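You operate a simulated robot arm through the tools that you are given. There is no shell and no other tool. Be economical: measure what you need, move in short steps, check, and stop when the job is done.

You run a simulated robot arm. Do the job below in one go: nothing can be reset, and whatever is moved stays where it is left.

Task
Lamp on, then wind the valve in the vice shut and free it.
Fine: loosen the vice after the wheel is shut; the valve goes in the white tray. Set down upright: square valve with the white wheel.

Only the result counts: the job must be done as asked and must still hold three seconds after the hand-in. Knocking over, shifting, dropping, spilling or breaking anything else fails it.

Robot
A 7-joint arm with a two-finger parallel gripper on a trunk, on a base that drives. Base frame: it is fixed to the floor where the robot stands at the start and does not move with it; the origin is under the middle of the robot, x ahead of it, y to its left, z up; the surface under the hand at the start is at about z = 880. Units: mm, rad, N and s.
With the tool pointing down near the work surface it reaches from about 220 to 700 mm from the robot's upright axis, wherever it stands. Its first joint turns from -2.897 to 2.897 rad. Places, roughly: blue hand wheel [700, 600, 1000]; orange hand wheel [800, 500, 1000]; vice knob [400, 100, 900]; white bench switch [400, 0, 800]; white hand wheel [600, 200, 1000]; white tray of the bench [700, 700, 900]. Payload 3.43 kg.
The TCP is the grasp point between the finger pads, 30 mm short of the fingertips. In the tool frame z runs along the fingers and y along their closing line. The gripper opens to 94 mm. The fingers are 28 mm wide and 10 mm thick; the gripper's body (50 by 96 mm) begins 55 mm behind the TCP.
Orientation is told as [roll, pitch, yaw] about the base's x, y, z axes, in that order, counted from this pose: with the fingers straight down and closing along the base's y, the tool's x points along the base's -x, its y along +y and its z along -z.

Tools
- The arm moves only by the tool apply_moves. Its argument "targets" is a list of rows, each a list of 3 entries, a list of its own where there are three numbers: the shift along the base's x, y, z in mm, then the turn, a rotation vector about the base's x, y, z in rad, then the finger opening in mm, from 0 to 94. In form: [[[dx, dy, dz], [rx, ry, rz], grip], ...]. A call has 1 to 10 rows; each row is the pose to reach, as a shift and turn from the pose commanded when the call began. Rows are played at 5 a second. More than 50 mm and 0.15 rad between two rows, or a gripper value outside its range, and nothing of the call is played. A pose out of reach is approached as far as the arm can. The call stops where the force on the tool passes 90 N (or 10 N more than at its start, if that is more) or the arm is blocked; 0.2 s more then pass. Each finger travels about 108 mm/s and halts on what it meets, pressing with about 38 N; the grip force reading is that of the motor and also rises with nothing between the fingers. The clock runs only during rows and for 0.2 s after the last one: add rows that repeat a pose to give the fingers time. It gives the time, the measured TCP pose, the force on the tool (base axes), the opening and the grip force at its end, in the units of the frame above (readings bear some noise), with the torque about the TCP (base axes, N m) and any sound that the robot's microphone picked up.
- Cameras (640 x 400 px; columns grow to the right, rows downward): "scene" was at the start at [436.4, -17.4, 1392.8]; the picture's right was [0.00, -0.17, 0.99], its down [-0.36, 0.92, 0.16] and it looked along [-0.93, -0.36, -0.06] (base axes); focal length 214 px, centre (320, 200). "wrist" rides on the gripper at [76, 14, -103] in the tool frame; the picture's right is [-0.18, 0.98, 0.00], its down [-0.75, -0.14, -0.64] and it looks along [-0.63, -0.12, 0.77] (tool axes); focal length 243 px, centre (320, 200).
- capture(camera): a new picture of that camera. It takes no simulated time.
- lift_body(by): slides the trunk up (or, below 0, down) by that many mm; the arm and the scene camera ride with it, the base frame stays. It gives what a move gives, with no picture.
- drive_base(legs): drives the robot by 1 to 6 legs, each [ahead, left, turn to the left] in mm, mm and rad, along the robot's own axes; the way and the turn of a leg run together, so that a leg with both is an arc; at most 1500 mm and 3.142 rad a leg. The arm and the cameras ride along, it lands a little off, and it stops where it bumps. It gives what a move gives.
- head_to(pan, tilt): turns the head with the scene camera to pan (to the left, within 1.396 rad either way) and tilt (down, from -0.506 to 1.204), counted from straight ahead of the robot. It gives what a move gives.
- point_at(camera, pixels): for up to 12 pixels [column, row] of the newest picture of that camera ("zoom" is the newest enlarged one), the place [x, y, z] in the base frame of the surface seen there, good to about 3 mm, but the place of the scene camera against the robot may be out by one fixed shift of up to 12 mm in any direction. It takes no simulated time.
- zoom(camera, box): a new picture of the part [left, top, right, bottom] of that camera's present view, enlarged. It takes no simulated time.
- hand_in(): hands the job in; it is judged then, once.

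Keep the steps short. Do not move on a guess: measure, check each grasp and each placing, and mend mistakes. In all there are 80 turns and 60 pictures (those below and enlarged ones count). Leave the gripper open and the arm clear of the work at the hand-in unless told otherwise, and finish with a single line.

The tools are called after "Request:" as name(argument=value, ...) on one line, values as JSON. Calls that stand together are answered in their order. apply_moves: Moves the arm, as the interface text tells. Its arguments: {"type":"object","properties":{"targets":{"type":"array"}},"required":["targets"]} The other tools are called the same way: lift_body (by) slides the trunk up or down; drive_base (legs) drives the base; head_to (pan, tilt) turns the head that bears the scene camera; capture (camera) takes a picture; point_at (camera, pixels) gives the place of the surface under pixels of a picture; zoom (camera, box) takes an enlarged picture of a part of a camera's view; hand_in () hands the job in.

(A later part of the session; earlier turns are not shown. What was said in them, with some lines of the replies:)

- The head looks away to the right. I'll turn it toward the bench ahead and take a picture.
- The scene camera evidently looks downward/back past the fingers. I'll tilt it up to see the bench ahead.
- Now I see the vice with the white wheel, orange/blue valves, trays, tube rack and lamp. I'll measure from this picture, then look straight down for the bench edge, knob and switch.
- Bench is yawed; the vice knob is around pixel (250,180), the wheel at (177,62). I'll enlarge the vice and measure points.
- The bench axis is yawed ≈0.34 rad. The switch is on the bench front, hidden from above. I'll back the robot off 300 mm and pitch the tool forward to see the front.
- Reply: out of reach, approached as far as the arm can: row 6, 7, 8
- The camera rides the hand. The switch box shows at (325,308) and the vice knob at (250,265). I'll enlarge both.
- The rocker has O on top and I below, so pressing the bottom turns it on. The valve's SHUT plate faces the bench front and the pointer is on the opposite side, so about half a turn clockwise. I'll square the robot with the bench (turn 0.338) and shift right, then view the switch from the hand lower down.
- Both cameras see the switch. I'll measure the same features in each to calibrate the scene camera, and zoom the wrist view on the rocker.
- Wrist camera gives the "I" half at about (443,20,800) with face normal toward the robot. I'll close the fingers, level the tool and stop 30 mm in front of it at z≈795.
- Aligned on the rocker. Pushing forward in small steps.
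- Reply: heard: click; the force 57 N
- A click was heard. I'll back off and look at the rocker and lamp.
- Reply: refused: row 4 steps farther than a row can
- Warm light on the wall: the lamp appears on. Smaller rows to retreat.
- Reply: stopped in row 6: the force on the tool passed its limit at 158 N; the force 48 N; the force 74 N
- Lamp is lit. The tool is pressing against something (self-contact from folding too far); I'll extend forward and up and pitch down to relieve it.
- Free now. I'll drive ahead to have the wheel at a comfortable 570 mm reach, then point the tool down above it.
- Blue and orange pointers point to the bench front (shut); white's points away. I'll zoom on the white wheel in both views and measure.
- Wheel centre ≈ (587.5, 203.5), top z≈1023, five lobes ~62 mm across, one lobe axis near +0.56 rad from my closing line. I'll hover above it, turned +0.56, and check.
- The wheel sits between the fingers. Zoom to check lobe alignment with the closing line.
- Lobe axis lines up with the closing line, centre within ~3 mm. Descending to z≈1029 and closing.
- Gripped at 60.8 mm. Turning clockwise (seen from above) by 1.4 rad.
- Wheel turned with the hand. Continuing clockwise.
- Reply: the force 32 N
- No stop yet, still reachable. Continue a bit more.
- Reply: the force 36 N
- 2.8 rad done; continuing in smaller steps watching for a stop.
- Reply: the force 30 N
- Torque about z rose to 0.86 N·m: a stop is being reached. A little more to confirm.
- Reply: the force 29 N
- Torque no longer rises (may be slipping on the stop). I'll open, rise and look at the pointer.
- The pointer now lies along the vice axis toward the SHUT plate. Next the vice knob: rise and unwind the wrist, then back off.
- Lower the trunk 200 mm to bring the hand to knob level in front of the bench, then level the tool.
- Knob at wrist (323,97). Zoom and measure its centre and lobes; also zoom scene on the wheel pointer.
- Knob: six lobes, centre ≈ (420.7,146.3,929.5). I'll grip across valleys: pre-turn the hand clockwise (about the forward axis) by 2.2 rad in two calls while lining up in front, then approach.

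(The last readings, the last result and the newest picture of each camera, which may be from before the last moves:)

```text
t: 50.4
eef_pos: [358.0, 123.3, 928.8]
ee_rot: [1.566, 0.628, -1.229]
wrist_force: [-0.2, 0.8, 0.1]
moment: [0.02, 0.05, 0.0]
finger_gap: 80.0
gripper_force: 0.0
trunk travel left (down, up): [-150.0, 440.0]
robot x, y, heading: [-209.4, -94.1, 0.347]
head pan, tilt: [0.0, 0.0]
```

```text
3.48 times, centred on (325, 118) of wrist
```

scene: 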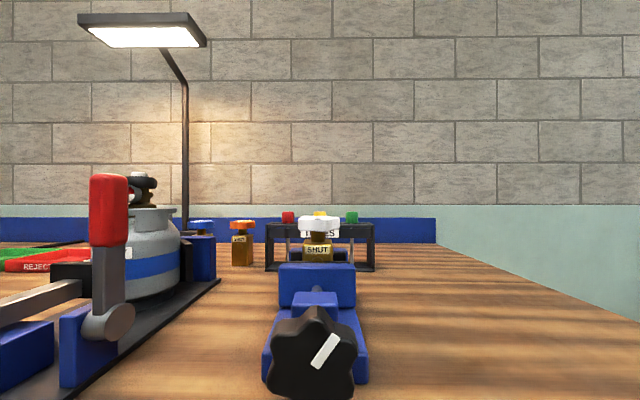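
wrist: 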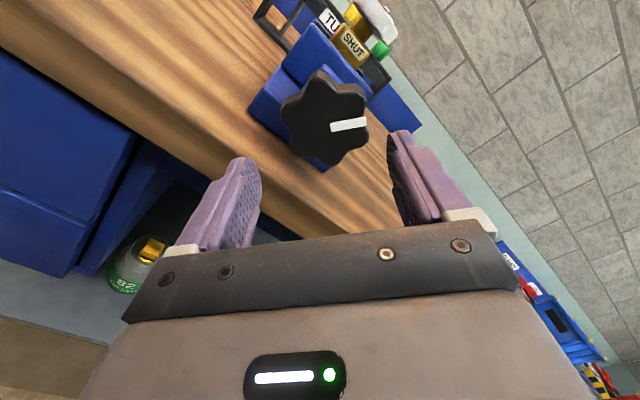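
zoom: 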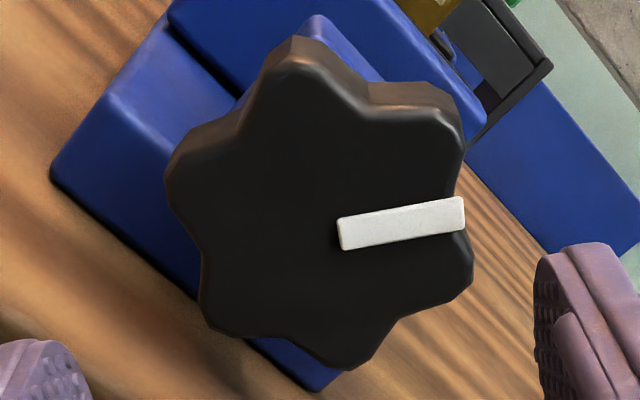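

Valley axis matches the closing line. Narrow to 66 mm (bench clearance), advance 52 mm and close.

Request:
apply_moves(targets=[[[0, 0, 1], [0, 0, 0], 66], [[20, 7.5, 2], [0, 0, 0], 66], [[36, 13, 2], [0, 0, 0], 66], [[49, 18, 2], [0, 0, 0], 66], [[49, 18, 2], [0, 0, 0], 40], [[49, 18, 2], [0, 0, 0], 40]])

Request:
capture(camera="wrist")

```text
t: 51.4
eef_pos: [393.1, 135.9, 928.9]
ee_rot: [1.563, 0.625, -1.235]
wrist_force: [-56.2, -27.9, 16.5]
moment: [0.57, -1.44, -1.91]
finger_gap: 50.1
gripper_force: 8.8
trunk travel left (down, up): [-150.0, 440.0]
robot x, y, heading: [-213.1, -99.2, 0.348]
head pan, tilt: [0.0, 0.0]
stopped in row 5: the force on the tool passed its limit at 103 N (the readings are from after the stop); the commanded pose is now the measured one
```

```text
22 pictures are left
```

wrist: 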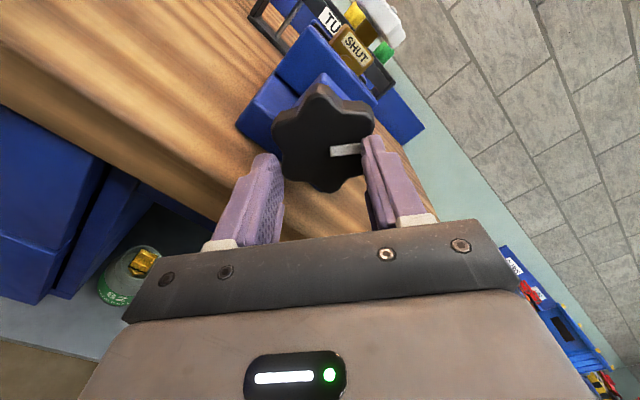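

The fingertips met the knob face (tip s≈446). I'll back off 20 mm, open to 74, and check centring.

Request:
apply_moves(targets=[[[-10, -3.5, 0], [0, 0, 0], 50], [[-19, -6.7, 0], [0, 0, 0], 74], [[-19, -6.7, 0], [0, 0, 0], 74]])

Request:
zoom(camera="wrist", box=[230, 60, 410, 230])

Request:
point_at(camera="zoom", pixels=[[320, 170], [320, 80], [320, 250], [230, 170], [400, 170], [390, 120], [240, 120], [390, 215]])

```text
t: 52.2
eef_pos: [380.2, 133.5, 924.3]
ee_rot: [1.553, 0.628, -1.238]
wrist_force: [0.6, 0.5, -0.2]
moment: [-0.01, 0.02, -0.01]
finger_gap: 74.1
gripper_force: 0.1
trunk travel left (down, up): [-150.0, 440.0]
robot x, y, heading: [-214.5, -97.3, 0.35]
head pan, tilt: [0.0, 0.0]
```

```text
2.35 times, centred on (320, 145) of wrist
```

zoom: 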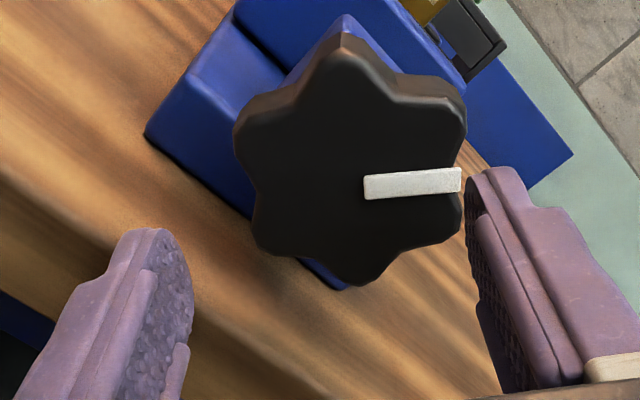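

```text
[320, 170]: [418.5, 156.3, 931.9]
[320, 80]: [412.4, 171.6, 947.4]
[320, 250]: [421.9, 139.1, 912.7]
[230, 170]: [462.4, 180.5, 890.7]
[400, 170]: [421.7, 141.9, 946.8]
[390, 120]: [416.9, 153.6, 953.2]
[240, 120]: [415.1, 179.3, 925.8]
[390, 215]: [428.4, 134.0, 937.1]
```

Better centre estimate: the knob centre is at lateral +2 mm and z≈936.5; the hand is 12 mm too low. Raise and shift, then advance 28 mm and close.

Request:
apply_moves(targets=[[[-0.7, 1.9, 12], [0, 0, 0], 74], [[12, 6.5, 12], [0, 0, 0], 74], [[25.7, 11.2, 12], [0, 0, 0], 74], [[25.7, 11.2, 12], [0, 0, 0], 74], [[25.7, 11.2, 12], [0, 0, 0], 45], [[25.7, 11.2, 12], [0, 0, 0], 45]])

Request:
capture(camera="wrist")

```text
t: 53.6
eef_pos: [406.5, 144.5, 937.5]
ee_rot: [1.555, 0.625, -1.237]
wrist_force: [3.2, -0.9, 6.4]
moment: [0.09, -0.39, -0.48]
finger_gap: 64.9
gripper_force: 45.2
trunk travel left (down, up): [-150.0, 440.0]
robot x, y, heading: [-216.5, -102.2, 0.348]
head pan, tilt: [0.0, 0.0]
```

```text
20 pictures are left
```

wrist: 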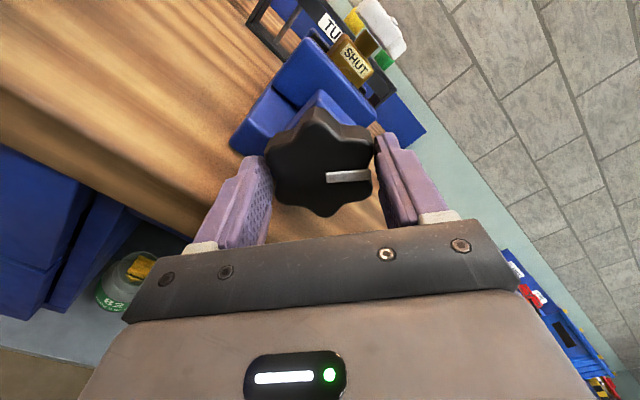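

Gripped at 65 mm. Turning anticlockwise (seen from the robot) 0.7 rad.

Request:
apply_moves(targets=[[[0, 0, 0], [-0.132, -0.0467, 0], 45], [[0, 0, 0], [-0.264, -0.0934, 0], 45], [[0, 0, 0], [-0.396, -0.14, 0], 45], [[0, 0, 0], [-0.528, -0.187, 0], 45], [[0, 0, 0], [-0.66, -0.233, 0], 45]])

Request:
capture(camera="wrist")

```text
t: 54.8
eef_pos: [406.0, 145.4, 936.1]
ee_rot: [1.553, -0.077, -1.234]
wrist_force: [-2.3, -1.0, -4.8]
moment: [-0.05, 0.27, -0.16]
finger_gap: 64.3
gripper_force: 45.7
trunk travel left (down, up): [-150.0, 440.0]
robot x, y, heading: [-211.8, -98.3, 0.348]
head pan, tilt: [0.0, 0.0]
```

```text
19 pictures are left
```

wrist: 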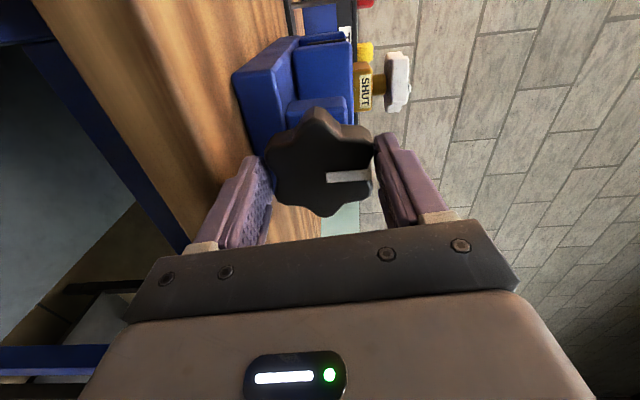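

Knob follows. Continue 1.4 rad more.

Request:
apply_moves(targets=[[[0, 0, 0], [-0.132, -0.0467, 0], 45], [[0, 0, 0], [-0.264, -0.0934, 0], 45], [[0, 0, 0], [-0.396, -0.14, 0], 45], [[0, 0, 0], [-0.528, -0.187, 0], 45], [[0, 0, 0], [-0.66, -0.233, 0], 45], [[0, 0, 0], [-0.792, -0.28, 0], 45], [[0, 0, 0], [-0.924, -0.327, 0], 45], [[0, 0, 0], [-1.056, -0.374, 0], 45], [[0, 0, 0], [-1.188, -0.42, 0], 45], [[0, 0, 0], [-1.32, -0.467, 0], 45]])

Request:
capture(camera="scene")

```text
t: 57.0
eef_pos: [407.6, 141.1, 940.4]
ee_rot: [1.659, -1.473, -1.338]
wrist_force: [4.7, -18.7, -7.7]
moment: [1.21, 0.66, -1.16]
finger_gap: 65.4
gripper_force: 45.1
trunk travel left (down, up): [-150.0, 440.0]
robot x, y, heading: [-211.1, -96.3, 0.352]
head pan, tilt: [0.0, 0.0]
```

```text
18 pictures are left
```

scene: 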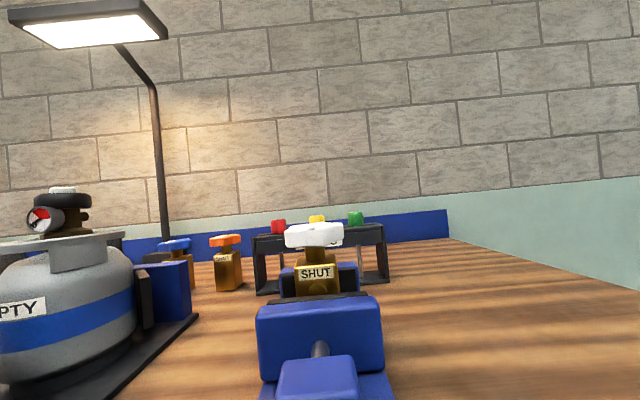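

Torque rose to ~1.4 N·m about the knob axis: possibly the open stop. Check the knob and jaw.

Request:
capture(camera="wrist")

Request:
zoom(camera="scene", box=[245, 210, 395, 340])

```text
17 pictures are left
```

wrist: 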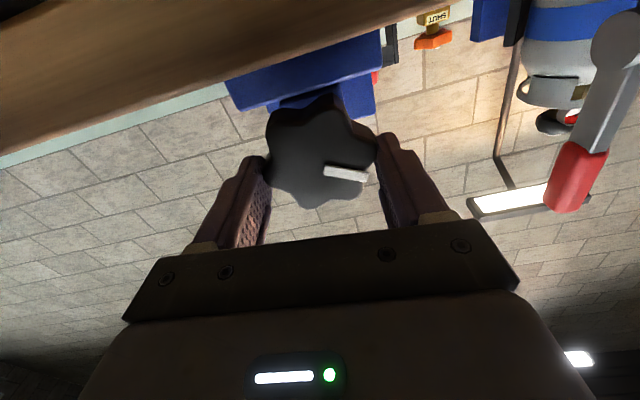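

```text
3.08 times, centred on (320, 275) of scene
```

zoom: 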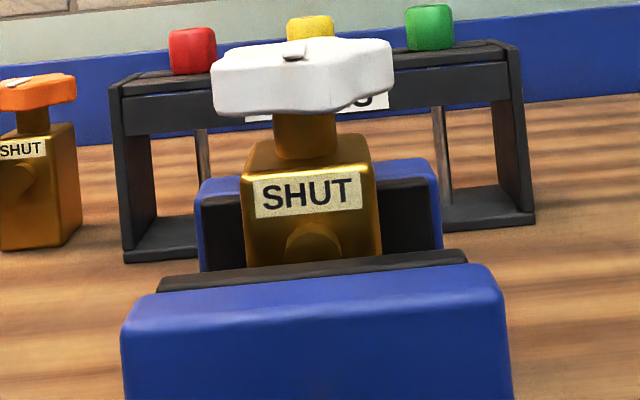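

Pointer slipped relative to the hand, so the knob has hit its open stop. Release and back off 110 mm.

Request:
apply_moves(targets=[[[0, 0, 0], [0, 0, 0], 90], [[0, 0, 0], [0, 0, 0], 94], [[-38, -13.4, 0], [0, 0, 0], 94], [[-76, -26.8, 0], [0, 0, 0], 94], [[-104, -36.7, 0], [0, 0, 0], 94]])

Request:
lift_body(by=200)

Request:
apply_moves(targets=[[[5, 2, 10], [-0.047, 0.133, 0], 94], [[10, 4, 20], [-0.093, 0.265, 0], 94], [[15, 5, 30], [-0.14, 0.396, 0], 94], [[15, 5, 40], [-0.187, 0.528, 0], 94], [[15, 5, 50], [-0.233, 0.66, 0], 94], [[15, 5, 60], [-0.28, 0.792, 0], 94], [[15, 5, 70], [-0.327, 0.924, 0], 94], [[15, 5, 80], [-0.373, 1.056, 0], 94], [[15, 5, 90], [-0.42, 1.187, 0], 94], [[15, 5, 100], [-0.467, 1.32, 0], 94]])

```text
t: 58.2
eef_pos: [302.0, 109.5, 935.4]
ee_rot: [1.602, -1.475, -1.279]
wrist_force: [0.5, 0.3, 0.3]
moment: [0.0, 0.03, 0.0]
finger_gap: 94.2
gripper_force: 0.1
trunk travel left (down, up): [-150.0, 440.0]
robot x, y, heading: [-213.7, -98.4, 0.348]
head pan, tilt: [0.0, 0.0]
```

```text
t: 60.4
eef_pos: [302.3, 108.4, 1135.9]
ee_rot: [1.602, -1.474, -1.277]
wrist_force: [0.2, 0.3, 0.2]
moment: [-0.03, 0.01, -0.02]
finger_gap: 93.9
gripper_force: 0.1
trunk travel left (down, up): [-350.0, 240.0]
robot x, y, heading: [-212.9, -99.8, 0.345]
head pan, tilt: [0.0, 0.0]
```

```text
t: 62.6
eef_pos: [319.1, 114.9, 1236.6]
ee_rot: [0.001, -0.172, 0.243]
wrist_force: [0.0, 1.2, 0.1]
moment: [0.02, 0.02, 0.01]
finger_gap: 93.9
gripper_force: 0.1
trunk travel left (down, up): [-350.0, 240.0]
robot x, y, heading: [-210.6, -102.0, 0.348]
head pan, tilt: [0.0, 0.0]
```

Fine-level the tool, then drive ahead so the valve is under the hand.

Request:
apply_moves(targets=[[[0, 0, 0], [-0.02, 0.084, 0], 94], [[0, 0, 0], [-0.041, 0.167, 0], 94], [[0, 0, 0], [-0.05, 0.165, 0.097], 94]])

Request:
drive_base(legs=[[260, 20, 0]])

Request:
capture(camera="wrist")

```text
t: 63.4
eef_pos: [317.9, 115.0, 1234.8]
ee_rot: [0.002, -0.002, 0.341]
wrist_force: [0.3, -0.2, -0.1]
moment: [-0.01, 0.0, -0.03]
finger_gap: 93.8
gripper_force: 0.0
trunk travel left (down, up): [-350.0, 240.0]
robot x, y, heading: [-210.1, -97.5, 0.354]
head pan, tilt: [0.0, 0.0]
```

```text
t: 65.3
eef_pos: [560.2, 223.9, 1235.6]
ee_rot: [0.0, -0.003, 0.341]
wrist_force: [0.0, -0.1, 0.0]
moment: [-0.01, 0.07, 0.01]
finger_gap: 93.9
gripper_force: 0.0
trunk travel left (down, up): [-350.0, 240.0]
robot x, y, heading: [28.9, 12.0, 0.35]
head pan, tilt: [0.0, 0.0]
```

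```text
15 pictures are left
```

wrist: 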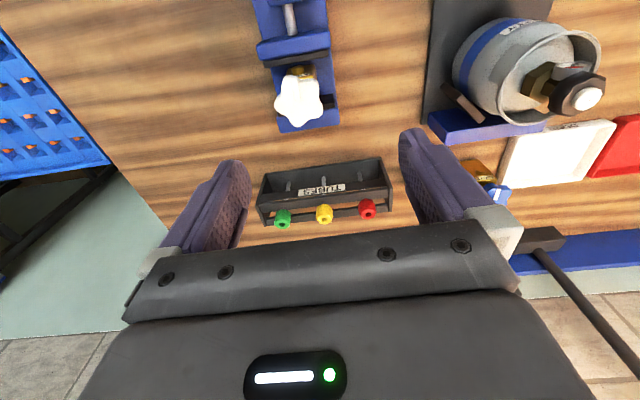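

Zoom on the valve in the vice and measure its wheel and body; measure the tray too.

Request:
zoom(camera="wrist", box=[245, 30, 355, 140])

Request:
point_at(camera="wrist", pixels=[[299, 102], [283, 102], [315, 102], [300, 75], [322, 102], [268, 108], [540, 155], [580, 150], [600, 145], [525, 175], [560, 170]])

```text
3.64 times, centred on (300, 85) of wrist
```

zoom: 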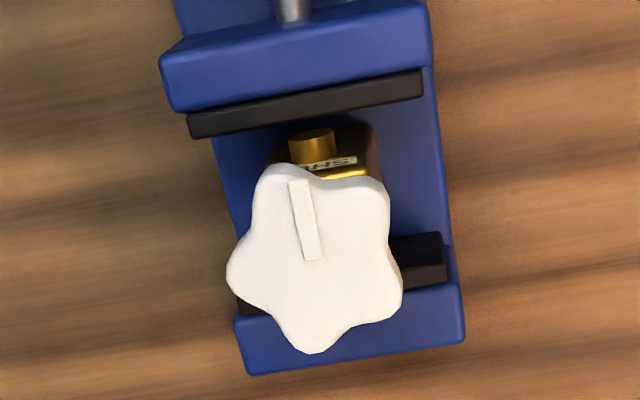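

```text
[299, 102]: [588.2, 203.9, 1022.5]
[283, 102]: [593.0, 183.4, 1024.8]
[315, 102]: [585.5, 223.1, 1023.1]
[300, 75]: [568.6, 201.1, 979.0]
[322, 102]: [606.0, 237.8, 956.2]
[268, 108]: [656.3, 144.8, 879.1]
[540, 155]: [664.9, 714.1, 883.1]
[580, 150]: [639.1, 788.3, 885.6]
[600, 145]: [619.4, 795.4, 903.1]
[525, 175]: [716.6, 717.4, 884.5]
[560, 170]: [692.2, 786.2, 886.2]
```

The jaw has opened clear of the valve and the pointer faces SHUT. I'll descend over the wheel with the fingers beside the square body (TCP z≈980) and close on the body.

Request:
apply_moves(targets=[[[25.4, -21.1, -30], [0, 0, 0], 94], [[25.4, -21.1, -75], [0, 0, 0], 94], [[25.4, -21.1, -120], [0, 0, 0], 94], [[25.4, -21.1, -165], [0, 0, 0], 94]])

Request:
capture(camera="wrist")

```text
t: 66.3
eef_pos: [584.4, 205.1, 1071.6]
ee_rot: [0.0, -0.001, 0.34]
wrist_force: [0.2, 0.5, 0.1]
moment: [0.01, 0.02, -0.03]
finger_gap: 93.9
gripper_force: 0.1
trunk travel left (down, up): [-350.0, 240.0]
robot x, y, heading: [25.9, 8.2, 0.349]
head pan, tilt: [0.0, 0.0]
```

```text
13 pictures are left
```

wrist: 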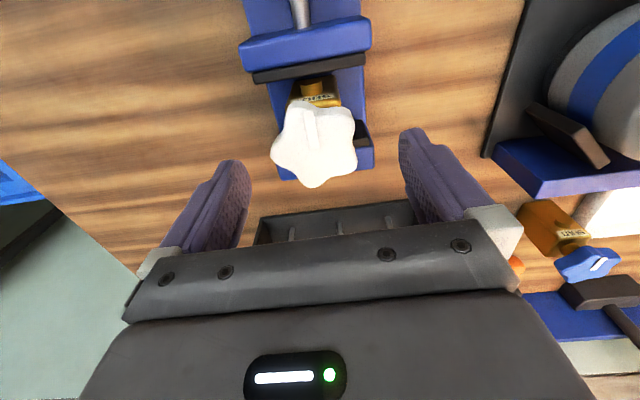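

Centred between the fingers. Descend 91 mm, then close gently.

Request:
apply_moves(targets=[[[0, -1, -45], [0, 0, 0], 94], [[0, -1, -75], [0, 0, 0], 94], [[0, -1, -91], [0, 0, 0], 94], [[0, -1, -91], [0, 0, 0], 70], [[0, -1, -91], [0, 0, 0], 50], [[0, -1, -91], [0, 0, 0], 34], [[0, -1, -91], [0, 0, 0], 34]])

Request:
capture(camera="wrist")

```text
t: 67.9
eef_pos: [585.0, 202.6, 980.7]
ee_rot: [0.001, -0.002, 0.341]
wrist_force: [0.7, -0.5, -1.0]
moment: [0.02, 0.07, -0.03]
finger_gap: 61.9
gripper_force: 37.6
trunk travel left (down, up): [-350.0, 240.0]
robot x, y, heading: [26.9, 8.4, 0.347]
head pan, tilt: [0.0, 0.0]
```

```text
12 pictures are left
```

wrist: 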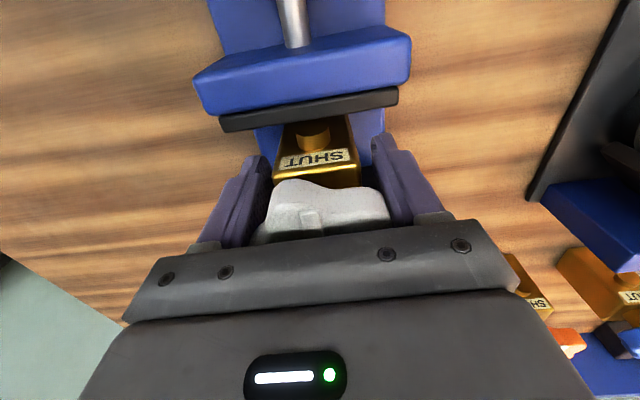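

Gap 61.9: the fingers caught the wider wheel, not the body. I'll open, rise 90 mm, and check that the wheel hasn't turned; then grip the wheel aligned to a lobe.

Request:
apply_moves(targets=[[[0, 0, 0], [0, 0, 0], 94], [[0, 0, 0], [0, 0, 0], 94], [[0, 0, 45], [0, 0, 0], 94], [[0, 0, 90], [0, 0, 0], 94]])

Request:
zoom(camera="wrist", box=[240, 60, 390, 200])

```text
t: 68.9
eef_pos: [585.7, 201.1, 1070.0]
ee_rot: [-0.001, -0.001, 0.341]
wrist_force: [-0.5, 0.2, 0.9]
moment: [0.02, -0.01, 0.03]
finger_gap: 93.9
gripper_force: 0.1
trunk travel left (down, up): [-350.0, 240.0]
robot x, y, heading: [24.1, 9.7, 0.352]
head pan, tilt: [0.0, 0.0]
```

```text
2.86 times, centred on (315, 130) of wrist
```

zoom: 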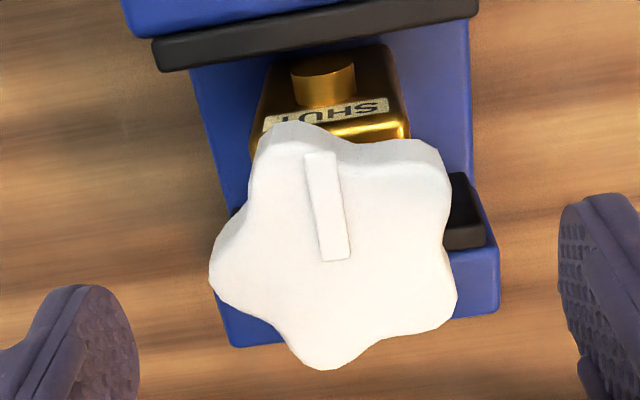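

The pointer is still exactly toward SHUT and a lobe already lies on the closing line. I'll grip the wheel at its mid-height (TCP z≈1012) and lift slowly.

Request:
apply_moves(targets=[[[0, 1, -30], [0, 0, 0], 94], [[0, 1, -58], [0, 0, 0], 94], [[0, 1, -58], [0, 0, 0], 70], [[0, 1, -58], [0, 0, 0], 45], [[0, 1, -58], [0, 0, 0], 45], [[0, 1, -48], [0, 0, 0], 45], [[0, 1, -38], [0, 0, 0], 45]])

Request:
capture(camera="wrist")

```text
t: 70.5
eef_pos: [583.7, 203.5, 1032.1]
ee_rot: [-0.001, -0.002, 0.342]
wrist_force: [0.3, 0.5, -4.8]
moment: [0.03, 0.02, 0.03]
finger_gap: 62.3
gripper_force: 37.6
trunk travel left (down, up): [-350.0, 240.0]
robot x, y, heading: [29.0, 11.4, 0.348]
head pan, tilt: [0.0, 0.0]
```

```text
10 pictures are left
```

wrist: 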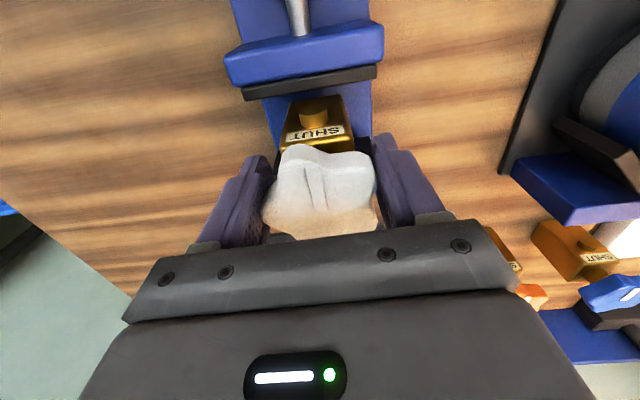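

Lifted ~5 N of weight; the valve is free. Raise it 165 mm and look down/back at my foot and the bench edge to see how close I can drive.

Request:
apply_moves(targets=[[[0, 0, 40], [0, 0, 0], 45], [[0, 0, 80], [0, 0, 0], 45], [[0, 0, 120], [0, 0, 0], 45], [[0, 0, 165], [0, 0, 0], 45]])

Request:
head_to(pan=0.35, tilt=0.45)

Request:
capture(camera="scene")

```text
t: 71.5
eef_pos: [582.9, 201.1, 1197.8]
ee_rot: [-0.001, -0.001, 0.34]
wrist_force: [-0.2, -0.1, -4.3]
moment: [0.01, -0.02, 0.02]
finger_gap: 62.4
gripper_force: 38.0
trunk travel left (down, up): [-350.0, 240.0]
robot x, y, heading: [23.1, 9.1, 0.35]
head pan, tilt: [0.0, 0.0]
```

```text
t: 72.4
eef_pos: [582.5, 202.4, 1196.7]
ee_rot: [0.001, -0.002, 0.34]
wrist_force: [0.5, 0.3, -4.3]
moment: [0.0, 0.0, -0.01]
finger_gap: 62.4
gripper_force: 38.1
trunk travel left (down, up): [-350.0, 240.0]
robot x, y, heading: [28.0, 13.3, 0.347]
head pan, tilt: [0.351, 0.45]
```

```text
9 pictures are left
```

scene: 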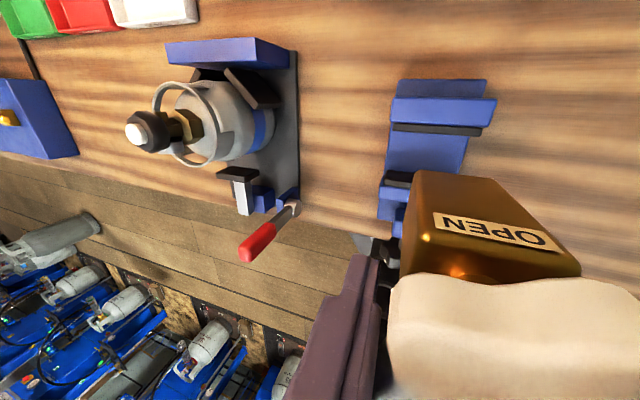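

The foot's front shows at about (362,243). Measure it, and the trays / bench edge.

Request:
point_at(camera="scene", pixels=[[362, 243], [372, 240], [360, 238], [330, 228], [100, 172], [155, 10], [118, 8], [195, 18], [85, 15], [262, 240], [150, 22]])

```text
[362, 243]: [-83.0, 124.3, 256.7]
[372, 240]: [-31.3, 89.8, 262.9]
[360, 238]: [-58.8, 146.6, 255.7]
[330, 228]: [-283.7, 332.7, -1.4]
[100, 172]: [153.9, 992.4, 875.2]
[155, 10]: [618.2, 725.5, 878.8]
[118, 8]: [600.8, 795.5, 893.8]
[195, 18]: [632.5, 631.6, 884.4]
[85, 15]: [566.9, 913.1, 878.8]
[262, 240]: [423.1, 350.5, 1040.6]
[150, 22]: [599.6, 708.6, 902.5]
```

The foot reaches about 145 mm ahead of my axis, so driving to ~215 mm is safe. Route: raise 60, back 230, left 485, then check.

Request:
lift_body(by=60)

Request:
drive_base(legs=[[-230, 0, 0], [0, 485, 0]])

Request:
head_to(pan=0.0, tilt=-0.5)

Request:
capture(camera="scene")

```text
t: 73.4
eef_pos: [583.5, 201.9, 1256.2]
ee_rot: [0.0, 0.0, 0.34]
wrist_force: [0.3, -0.4, -4.8]
moment: [0.01, 0.01, 0.0]
finger_gap: 62.4
gripper_force: 38.1
trunk travel left (down, up): [-410.0, 180.0]
robot x, y, heading: [25.9, 8.4, 0.35]
head pan, tilt: [0.351, 0.45]
```

```text
t: 77.6
eef_pos: [196.7, 581.1, 1256.4]
ee_rot: [0.0, -0.001, 0.351]
wrist_force: [0.0, -0.1, -4.6]
moment: [0.01, 0.06, 0.01]
finger_gap: 61.8
gripper_force: 37.4
trunk travel left (down, up): [-410.0, 180.0]
robot x, y, heading: [-358.5, 384.1, 0.36]
head pan, tilt: [0.351, 0.45]
```

```text
t: 78.8
eef_pos: [196.1, 580.8, 1257.0]
ee_rot: [0.002, -0.003, 0.351]
wrist_force: [0.8, -0.8, -4.8]
moment: [-0.02, 0.06, 0.03]
finger_gap: 62.2
gripper_force: 38.0
trunk travel left (down, up): [-410.0, 180.0]
robot x, y, heading: [-353.9, 386.6, 0.358]
head pan, tilt: [0.0, -0.499]
```

```text
8 pictures are left
```

scene: 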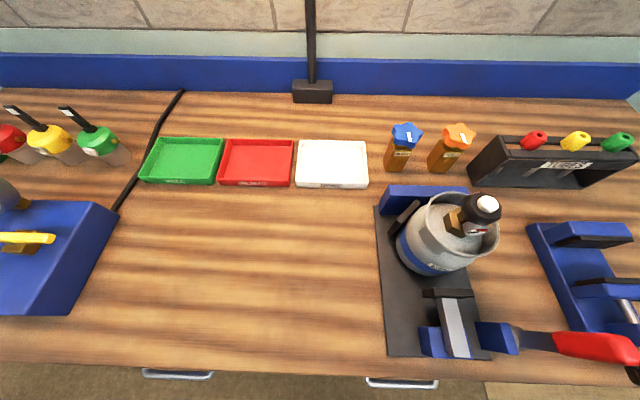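

Clear view: white tray spans (297–368, 140–188). Measure its corners and floor.

Request:
point_at(camera="scene", pixels=[[333, 163], [302, 145], [363, 145], [302, 180], [363, 180], [333, 185], [398, 165], [312, 95], [437, 250], [440, 180]])

```text
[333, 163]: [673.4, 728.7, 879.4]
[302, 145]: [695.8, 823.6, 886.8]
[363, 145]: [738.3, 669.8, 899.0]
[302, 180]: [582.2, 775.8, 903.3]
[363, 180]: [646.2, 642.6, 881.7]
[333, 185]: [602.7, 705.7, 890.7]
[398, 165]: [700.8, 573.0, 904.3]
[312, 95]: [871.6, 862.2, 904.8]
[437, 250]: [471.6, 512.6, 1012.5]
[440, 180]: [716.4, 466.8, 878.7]
```

Tray centre ≈ (660,721), floor z≈882. Drive ahead 250, lower the trunk 130 (to stay under the lamp head), then ahead 165.

Request:
drive_base(legs=[[250, 0, 0]])

Request:
lift_body(by=-130)

Request:
drive_base(legs=[[165, 0, 0]])

Request:
capture(camera="wrist")

```text
t: 80.6
eef_pos: [434.1, 673.5, 1256.8]
ee_rot: [0.002, 0.0, 0.355]
wrist_force: [0.9, -0.2, -4.3]
moment: [0.0, 0.09, 0.03]
finger_gap: 61.8
gripper_force: 37.7
trunk travel left (down, up): [-410.0, 180.0]
robot x, y, heading: [-120.9, 477.5, 0.367]
head pan, tilt: [0.0, -0.499]
```

```text
t: 82.2
eef_pos: [434.5, 672.7, 1127.2]
ee_rot: [0.002, -0.001, 0.355]
wrist_force: [0.2, 0.2, -4.3]
moment: [0.0, 0.03, 0.01]
finger_gap: 61.7
gripper_force: 38.2
trunk travel left (down, up): [-280.0, 310.0]
robot x, y, heading: [-115.9, 477.1, 0.366]
head pan, tilt: [0.0, -0.499]
```

```text
t: 83.7
eef_pos: [591.1, 731.6, 1125.3]
ee_rot: [0.001, 0.001, 0.352]
wrist_force: [0.7, 0.8, -4.6]
moment: [0.06, 0.06, 0.0]
finger_gap: 61.5
gripper_force: 37.9
trunk travel left (down, up): [-280.0, 310.0]
robot x, y, heading: [31.6, 535.3, 0.364]
head pan, tilt: [0.0, -0.499]
```

```text
7 pictures are left
```

wrist: 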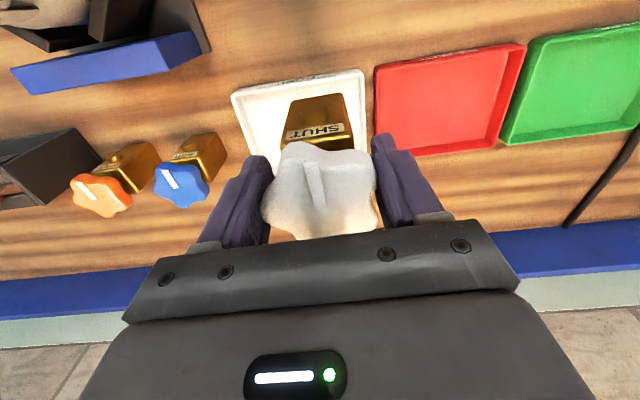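

Measure the tray rim with the wrist camera.

Request:
point_at(camera="wrist", pixels=[[246, 102], [358, 84], [300, 91], [260, 140], [364, 120], [256, 150], [372, 100]])

```text
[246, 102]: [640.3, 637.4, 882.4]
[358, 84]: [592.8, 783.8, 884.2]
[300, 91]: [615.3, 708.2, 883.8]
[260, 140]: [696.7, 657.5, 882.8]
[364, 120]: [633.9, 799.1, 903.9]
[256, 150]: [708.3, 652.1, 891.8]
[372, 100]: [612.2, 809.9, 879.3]
```

Tray interior centre ≈ (662,723). Move over it, then descend to ~10 mm above the floor.

Request:
apply_moves(targets=[[[36, -4, 0], [0, 0, 0], 45], [[70.9, -8.4, 0], [0, 0, 0], 45], [[70.9, -8.4, -45], [0, 0, 0], 45], [[70.9, -8.4, -90], [0, 0, 0], 45], [[70.9, -8.4, -115], [0, 0, 0], 45], [[70.9, -8.4, -132], [0, 0, 0], 45]])

Request:
capture(camera="wrist")

```text
t: 85.1
eef_pos: [659.5, 721.9, 994.2]
ee_rot: [0.002, -0.002, 0.351]
wrist_force: [0.1, 0.1, -5.5]
moment: [-0.04, -0.02, 0.0]
finger_gap: 61.7
gripper_force: 38.3
trunk travel left (down, up): [-280.0, 310.0]
robot x, y, heading: [38.4, 534.5, 0.362]
head pan, tilt: [0.0, -0.499]
```

```text
6 pictures are left
```

wrist: 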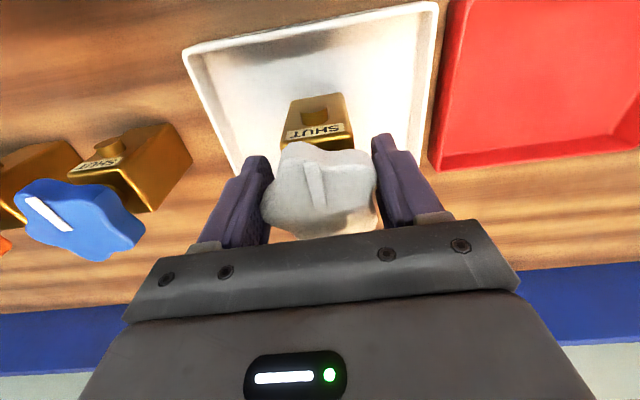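

Centred in the tray. Lower in 2 mm steps, watching the force.

Request:
apply_moves(targets=[[[0, 0, -3], [0, 0, 0], 45], [[0, 0, -6], [0, 0, 0], 45], [[0, 0, -8], [0, 0, 0], 45], [[0, 0, -10], [0, 0, 0], 45]])

```text
t: 86.1
eef_pos: [659.8, 721.4, 985.9]
ee_rot: [0.002, -0.004, 0.352]
wrist_force: [-0.8, 0.1, 5.2]
moment: [0.14, 0.29, 0.0]
finger_gap: 61.6
gripper_force: 37.6
trunk travel left (down, up): [-280.0, 310.0]
robot x, y, heading: [36.8, 531.0, 0.364]
head pan, tilt: [0.0, -0.499]
```

Force flipped from -5 to +5 N: the valve stands on the tray floor. Release, then rise straight up.

Request:
apply_moves(targets=[[[0, 0, -0.5], [0, 0, 0], 70], [[0, 0, -0.5], [0, 0, 0], 94], [[0, 0, -0.5], [0, 0, 0], 94], [[0, 0, 40], [0, 0, 0], 94], [[0, 0, 85], [0, 0, 0], 94], [[0, 0, 130], [0, 0, 0], 94]])

Request:
capture(camera="wrist")

```text
t: 87.5
eef_pos: [660.4, 723.4, 1111.6]
ee_rot: [0.0, -0.001, 0.35]
wrist_force: [0.9, -0.5, -0.1]
moment: [-0.01, 0.01, -0.02]
finger_gap: 94.0
gripper_force: 0.1
trunk travel left (down, up): [-280.0, 310.0]
robot x, y, heading: [40.1, 533.8, 0.363]
head pan, tilt: [0.0, -0.499]
```

```text
5 pictures are left
```

wrist: 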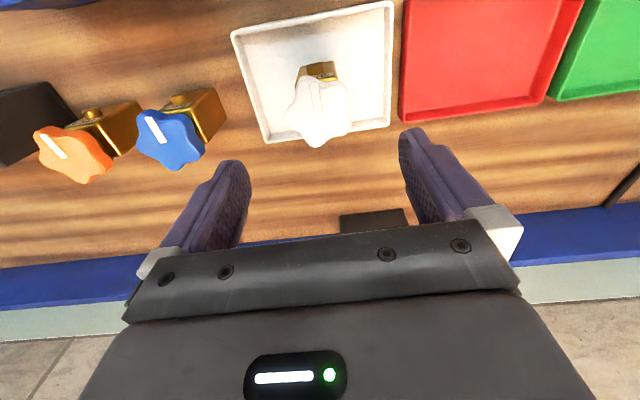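

The valve stands upright in the white tray. I'll back the robot away and take a last look at valve, lamp and bench.

Request:
drive_base(legs=[[-380, 0, 0]])

Request:
capture(camera="scene")

Request:
zoom(camera="scene", box=[260, 60, 460, 185])

```text
t: 89.9
eef_pos: [302.0, 586.0, 1112.8]
ee_rot: [0.001, -0.002, 0.35]
wrist_force: [-0.7, -0.3, 0.1]
moment: [0.02, 0.0, 0.0]
finger_gap: 93.9
gripper_force: 0.0
trunk travel left (down, up): [-280.0, 310.0]
robot x, y, heading: [-322.4, 399.2, 0.369]
head pan, tilt: [0.0, -0.499]
```

```text
4 pictures are left
```

scene: 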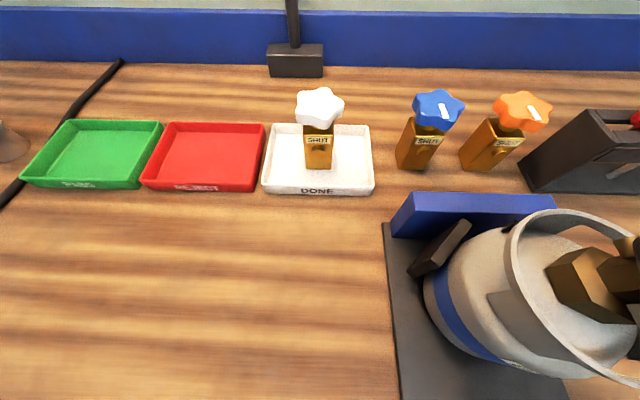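

```text
3.20 times, centred on (360, 122) of scene
```

zoom: 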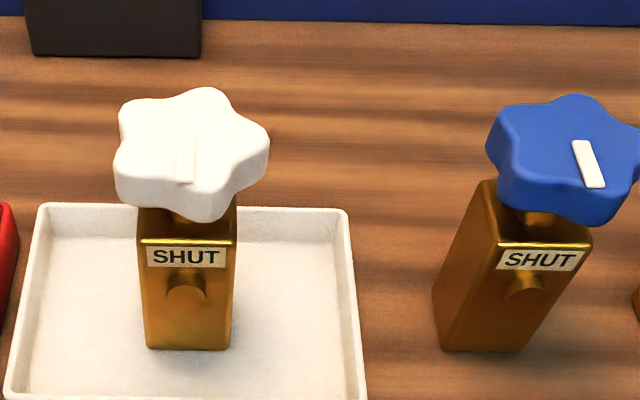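

The white-wheel valve stands upright in the white "DONE" tray with its pointer at SHUT. The lamp was lit when I last saw it, the vice is loose, and the gripper is open and clear. Handing in.

Request:
hand_in()

```text
The job is handed in.
```

The lamp is on, the white-wheel valve is wound shut, the vice is loosened, and the valve stands upright in the white tray; the job is handed in.
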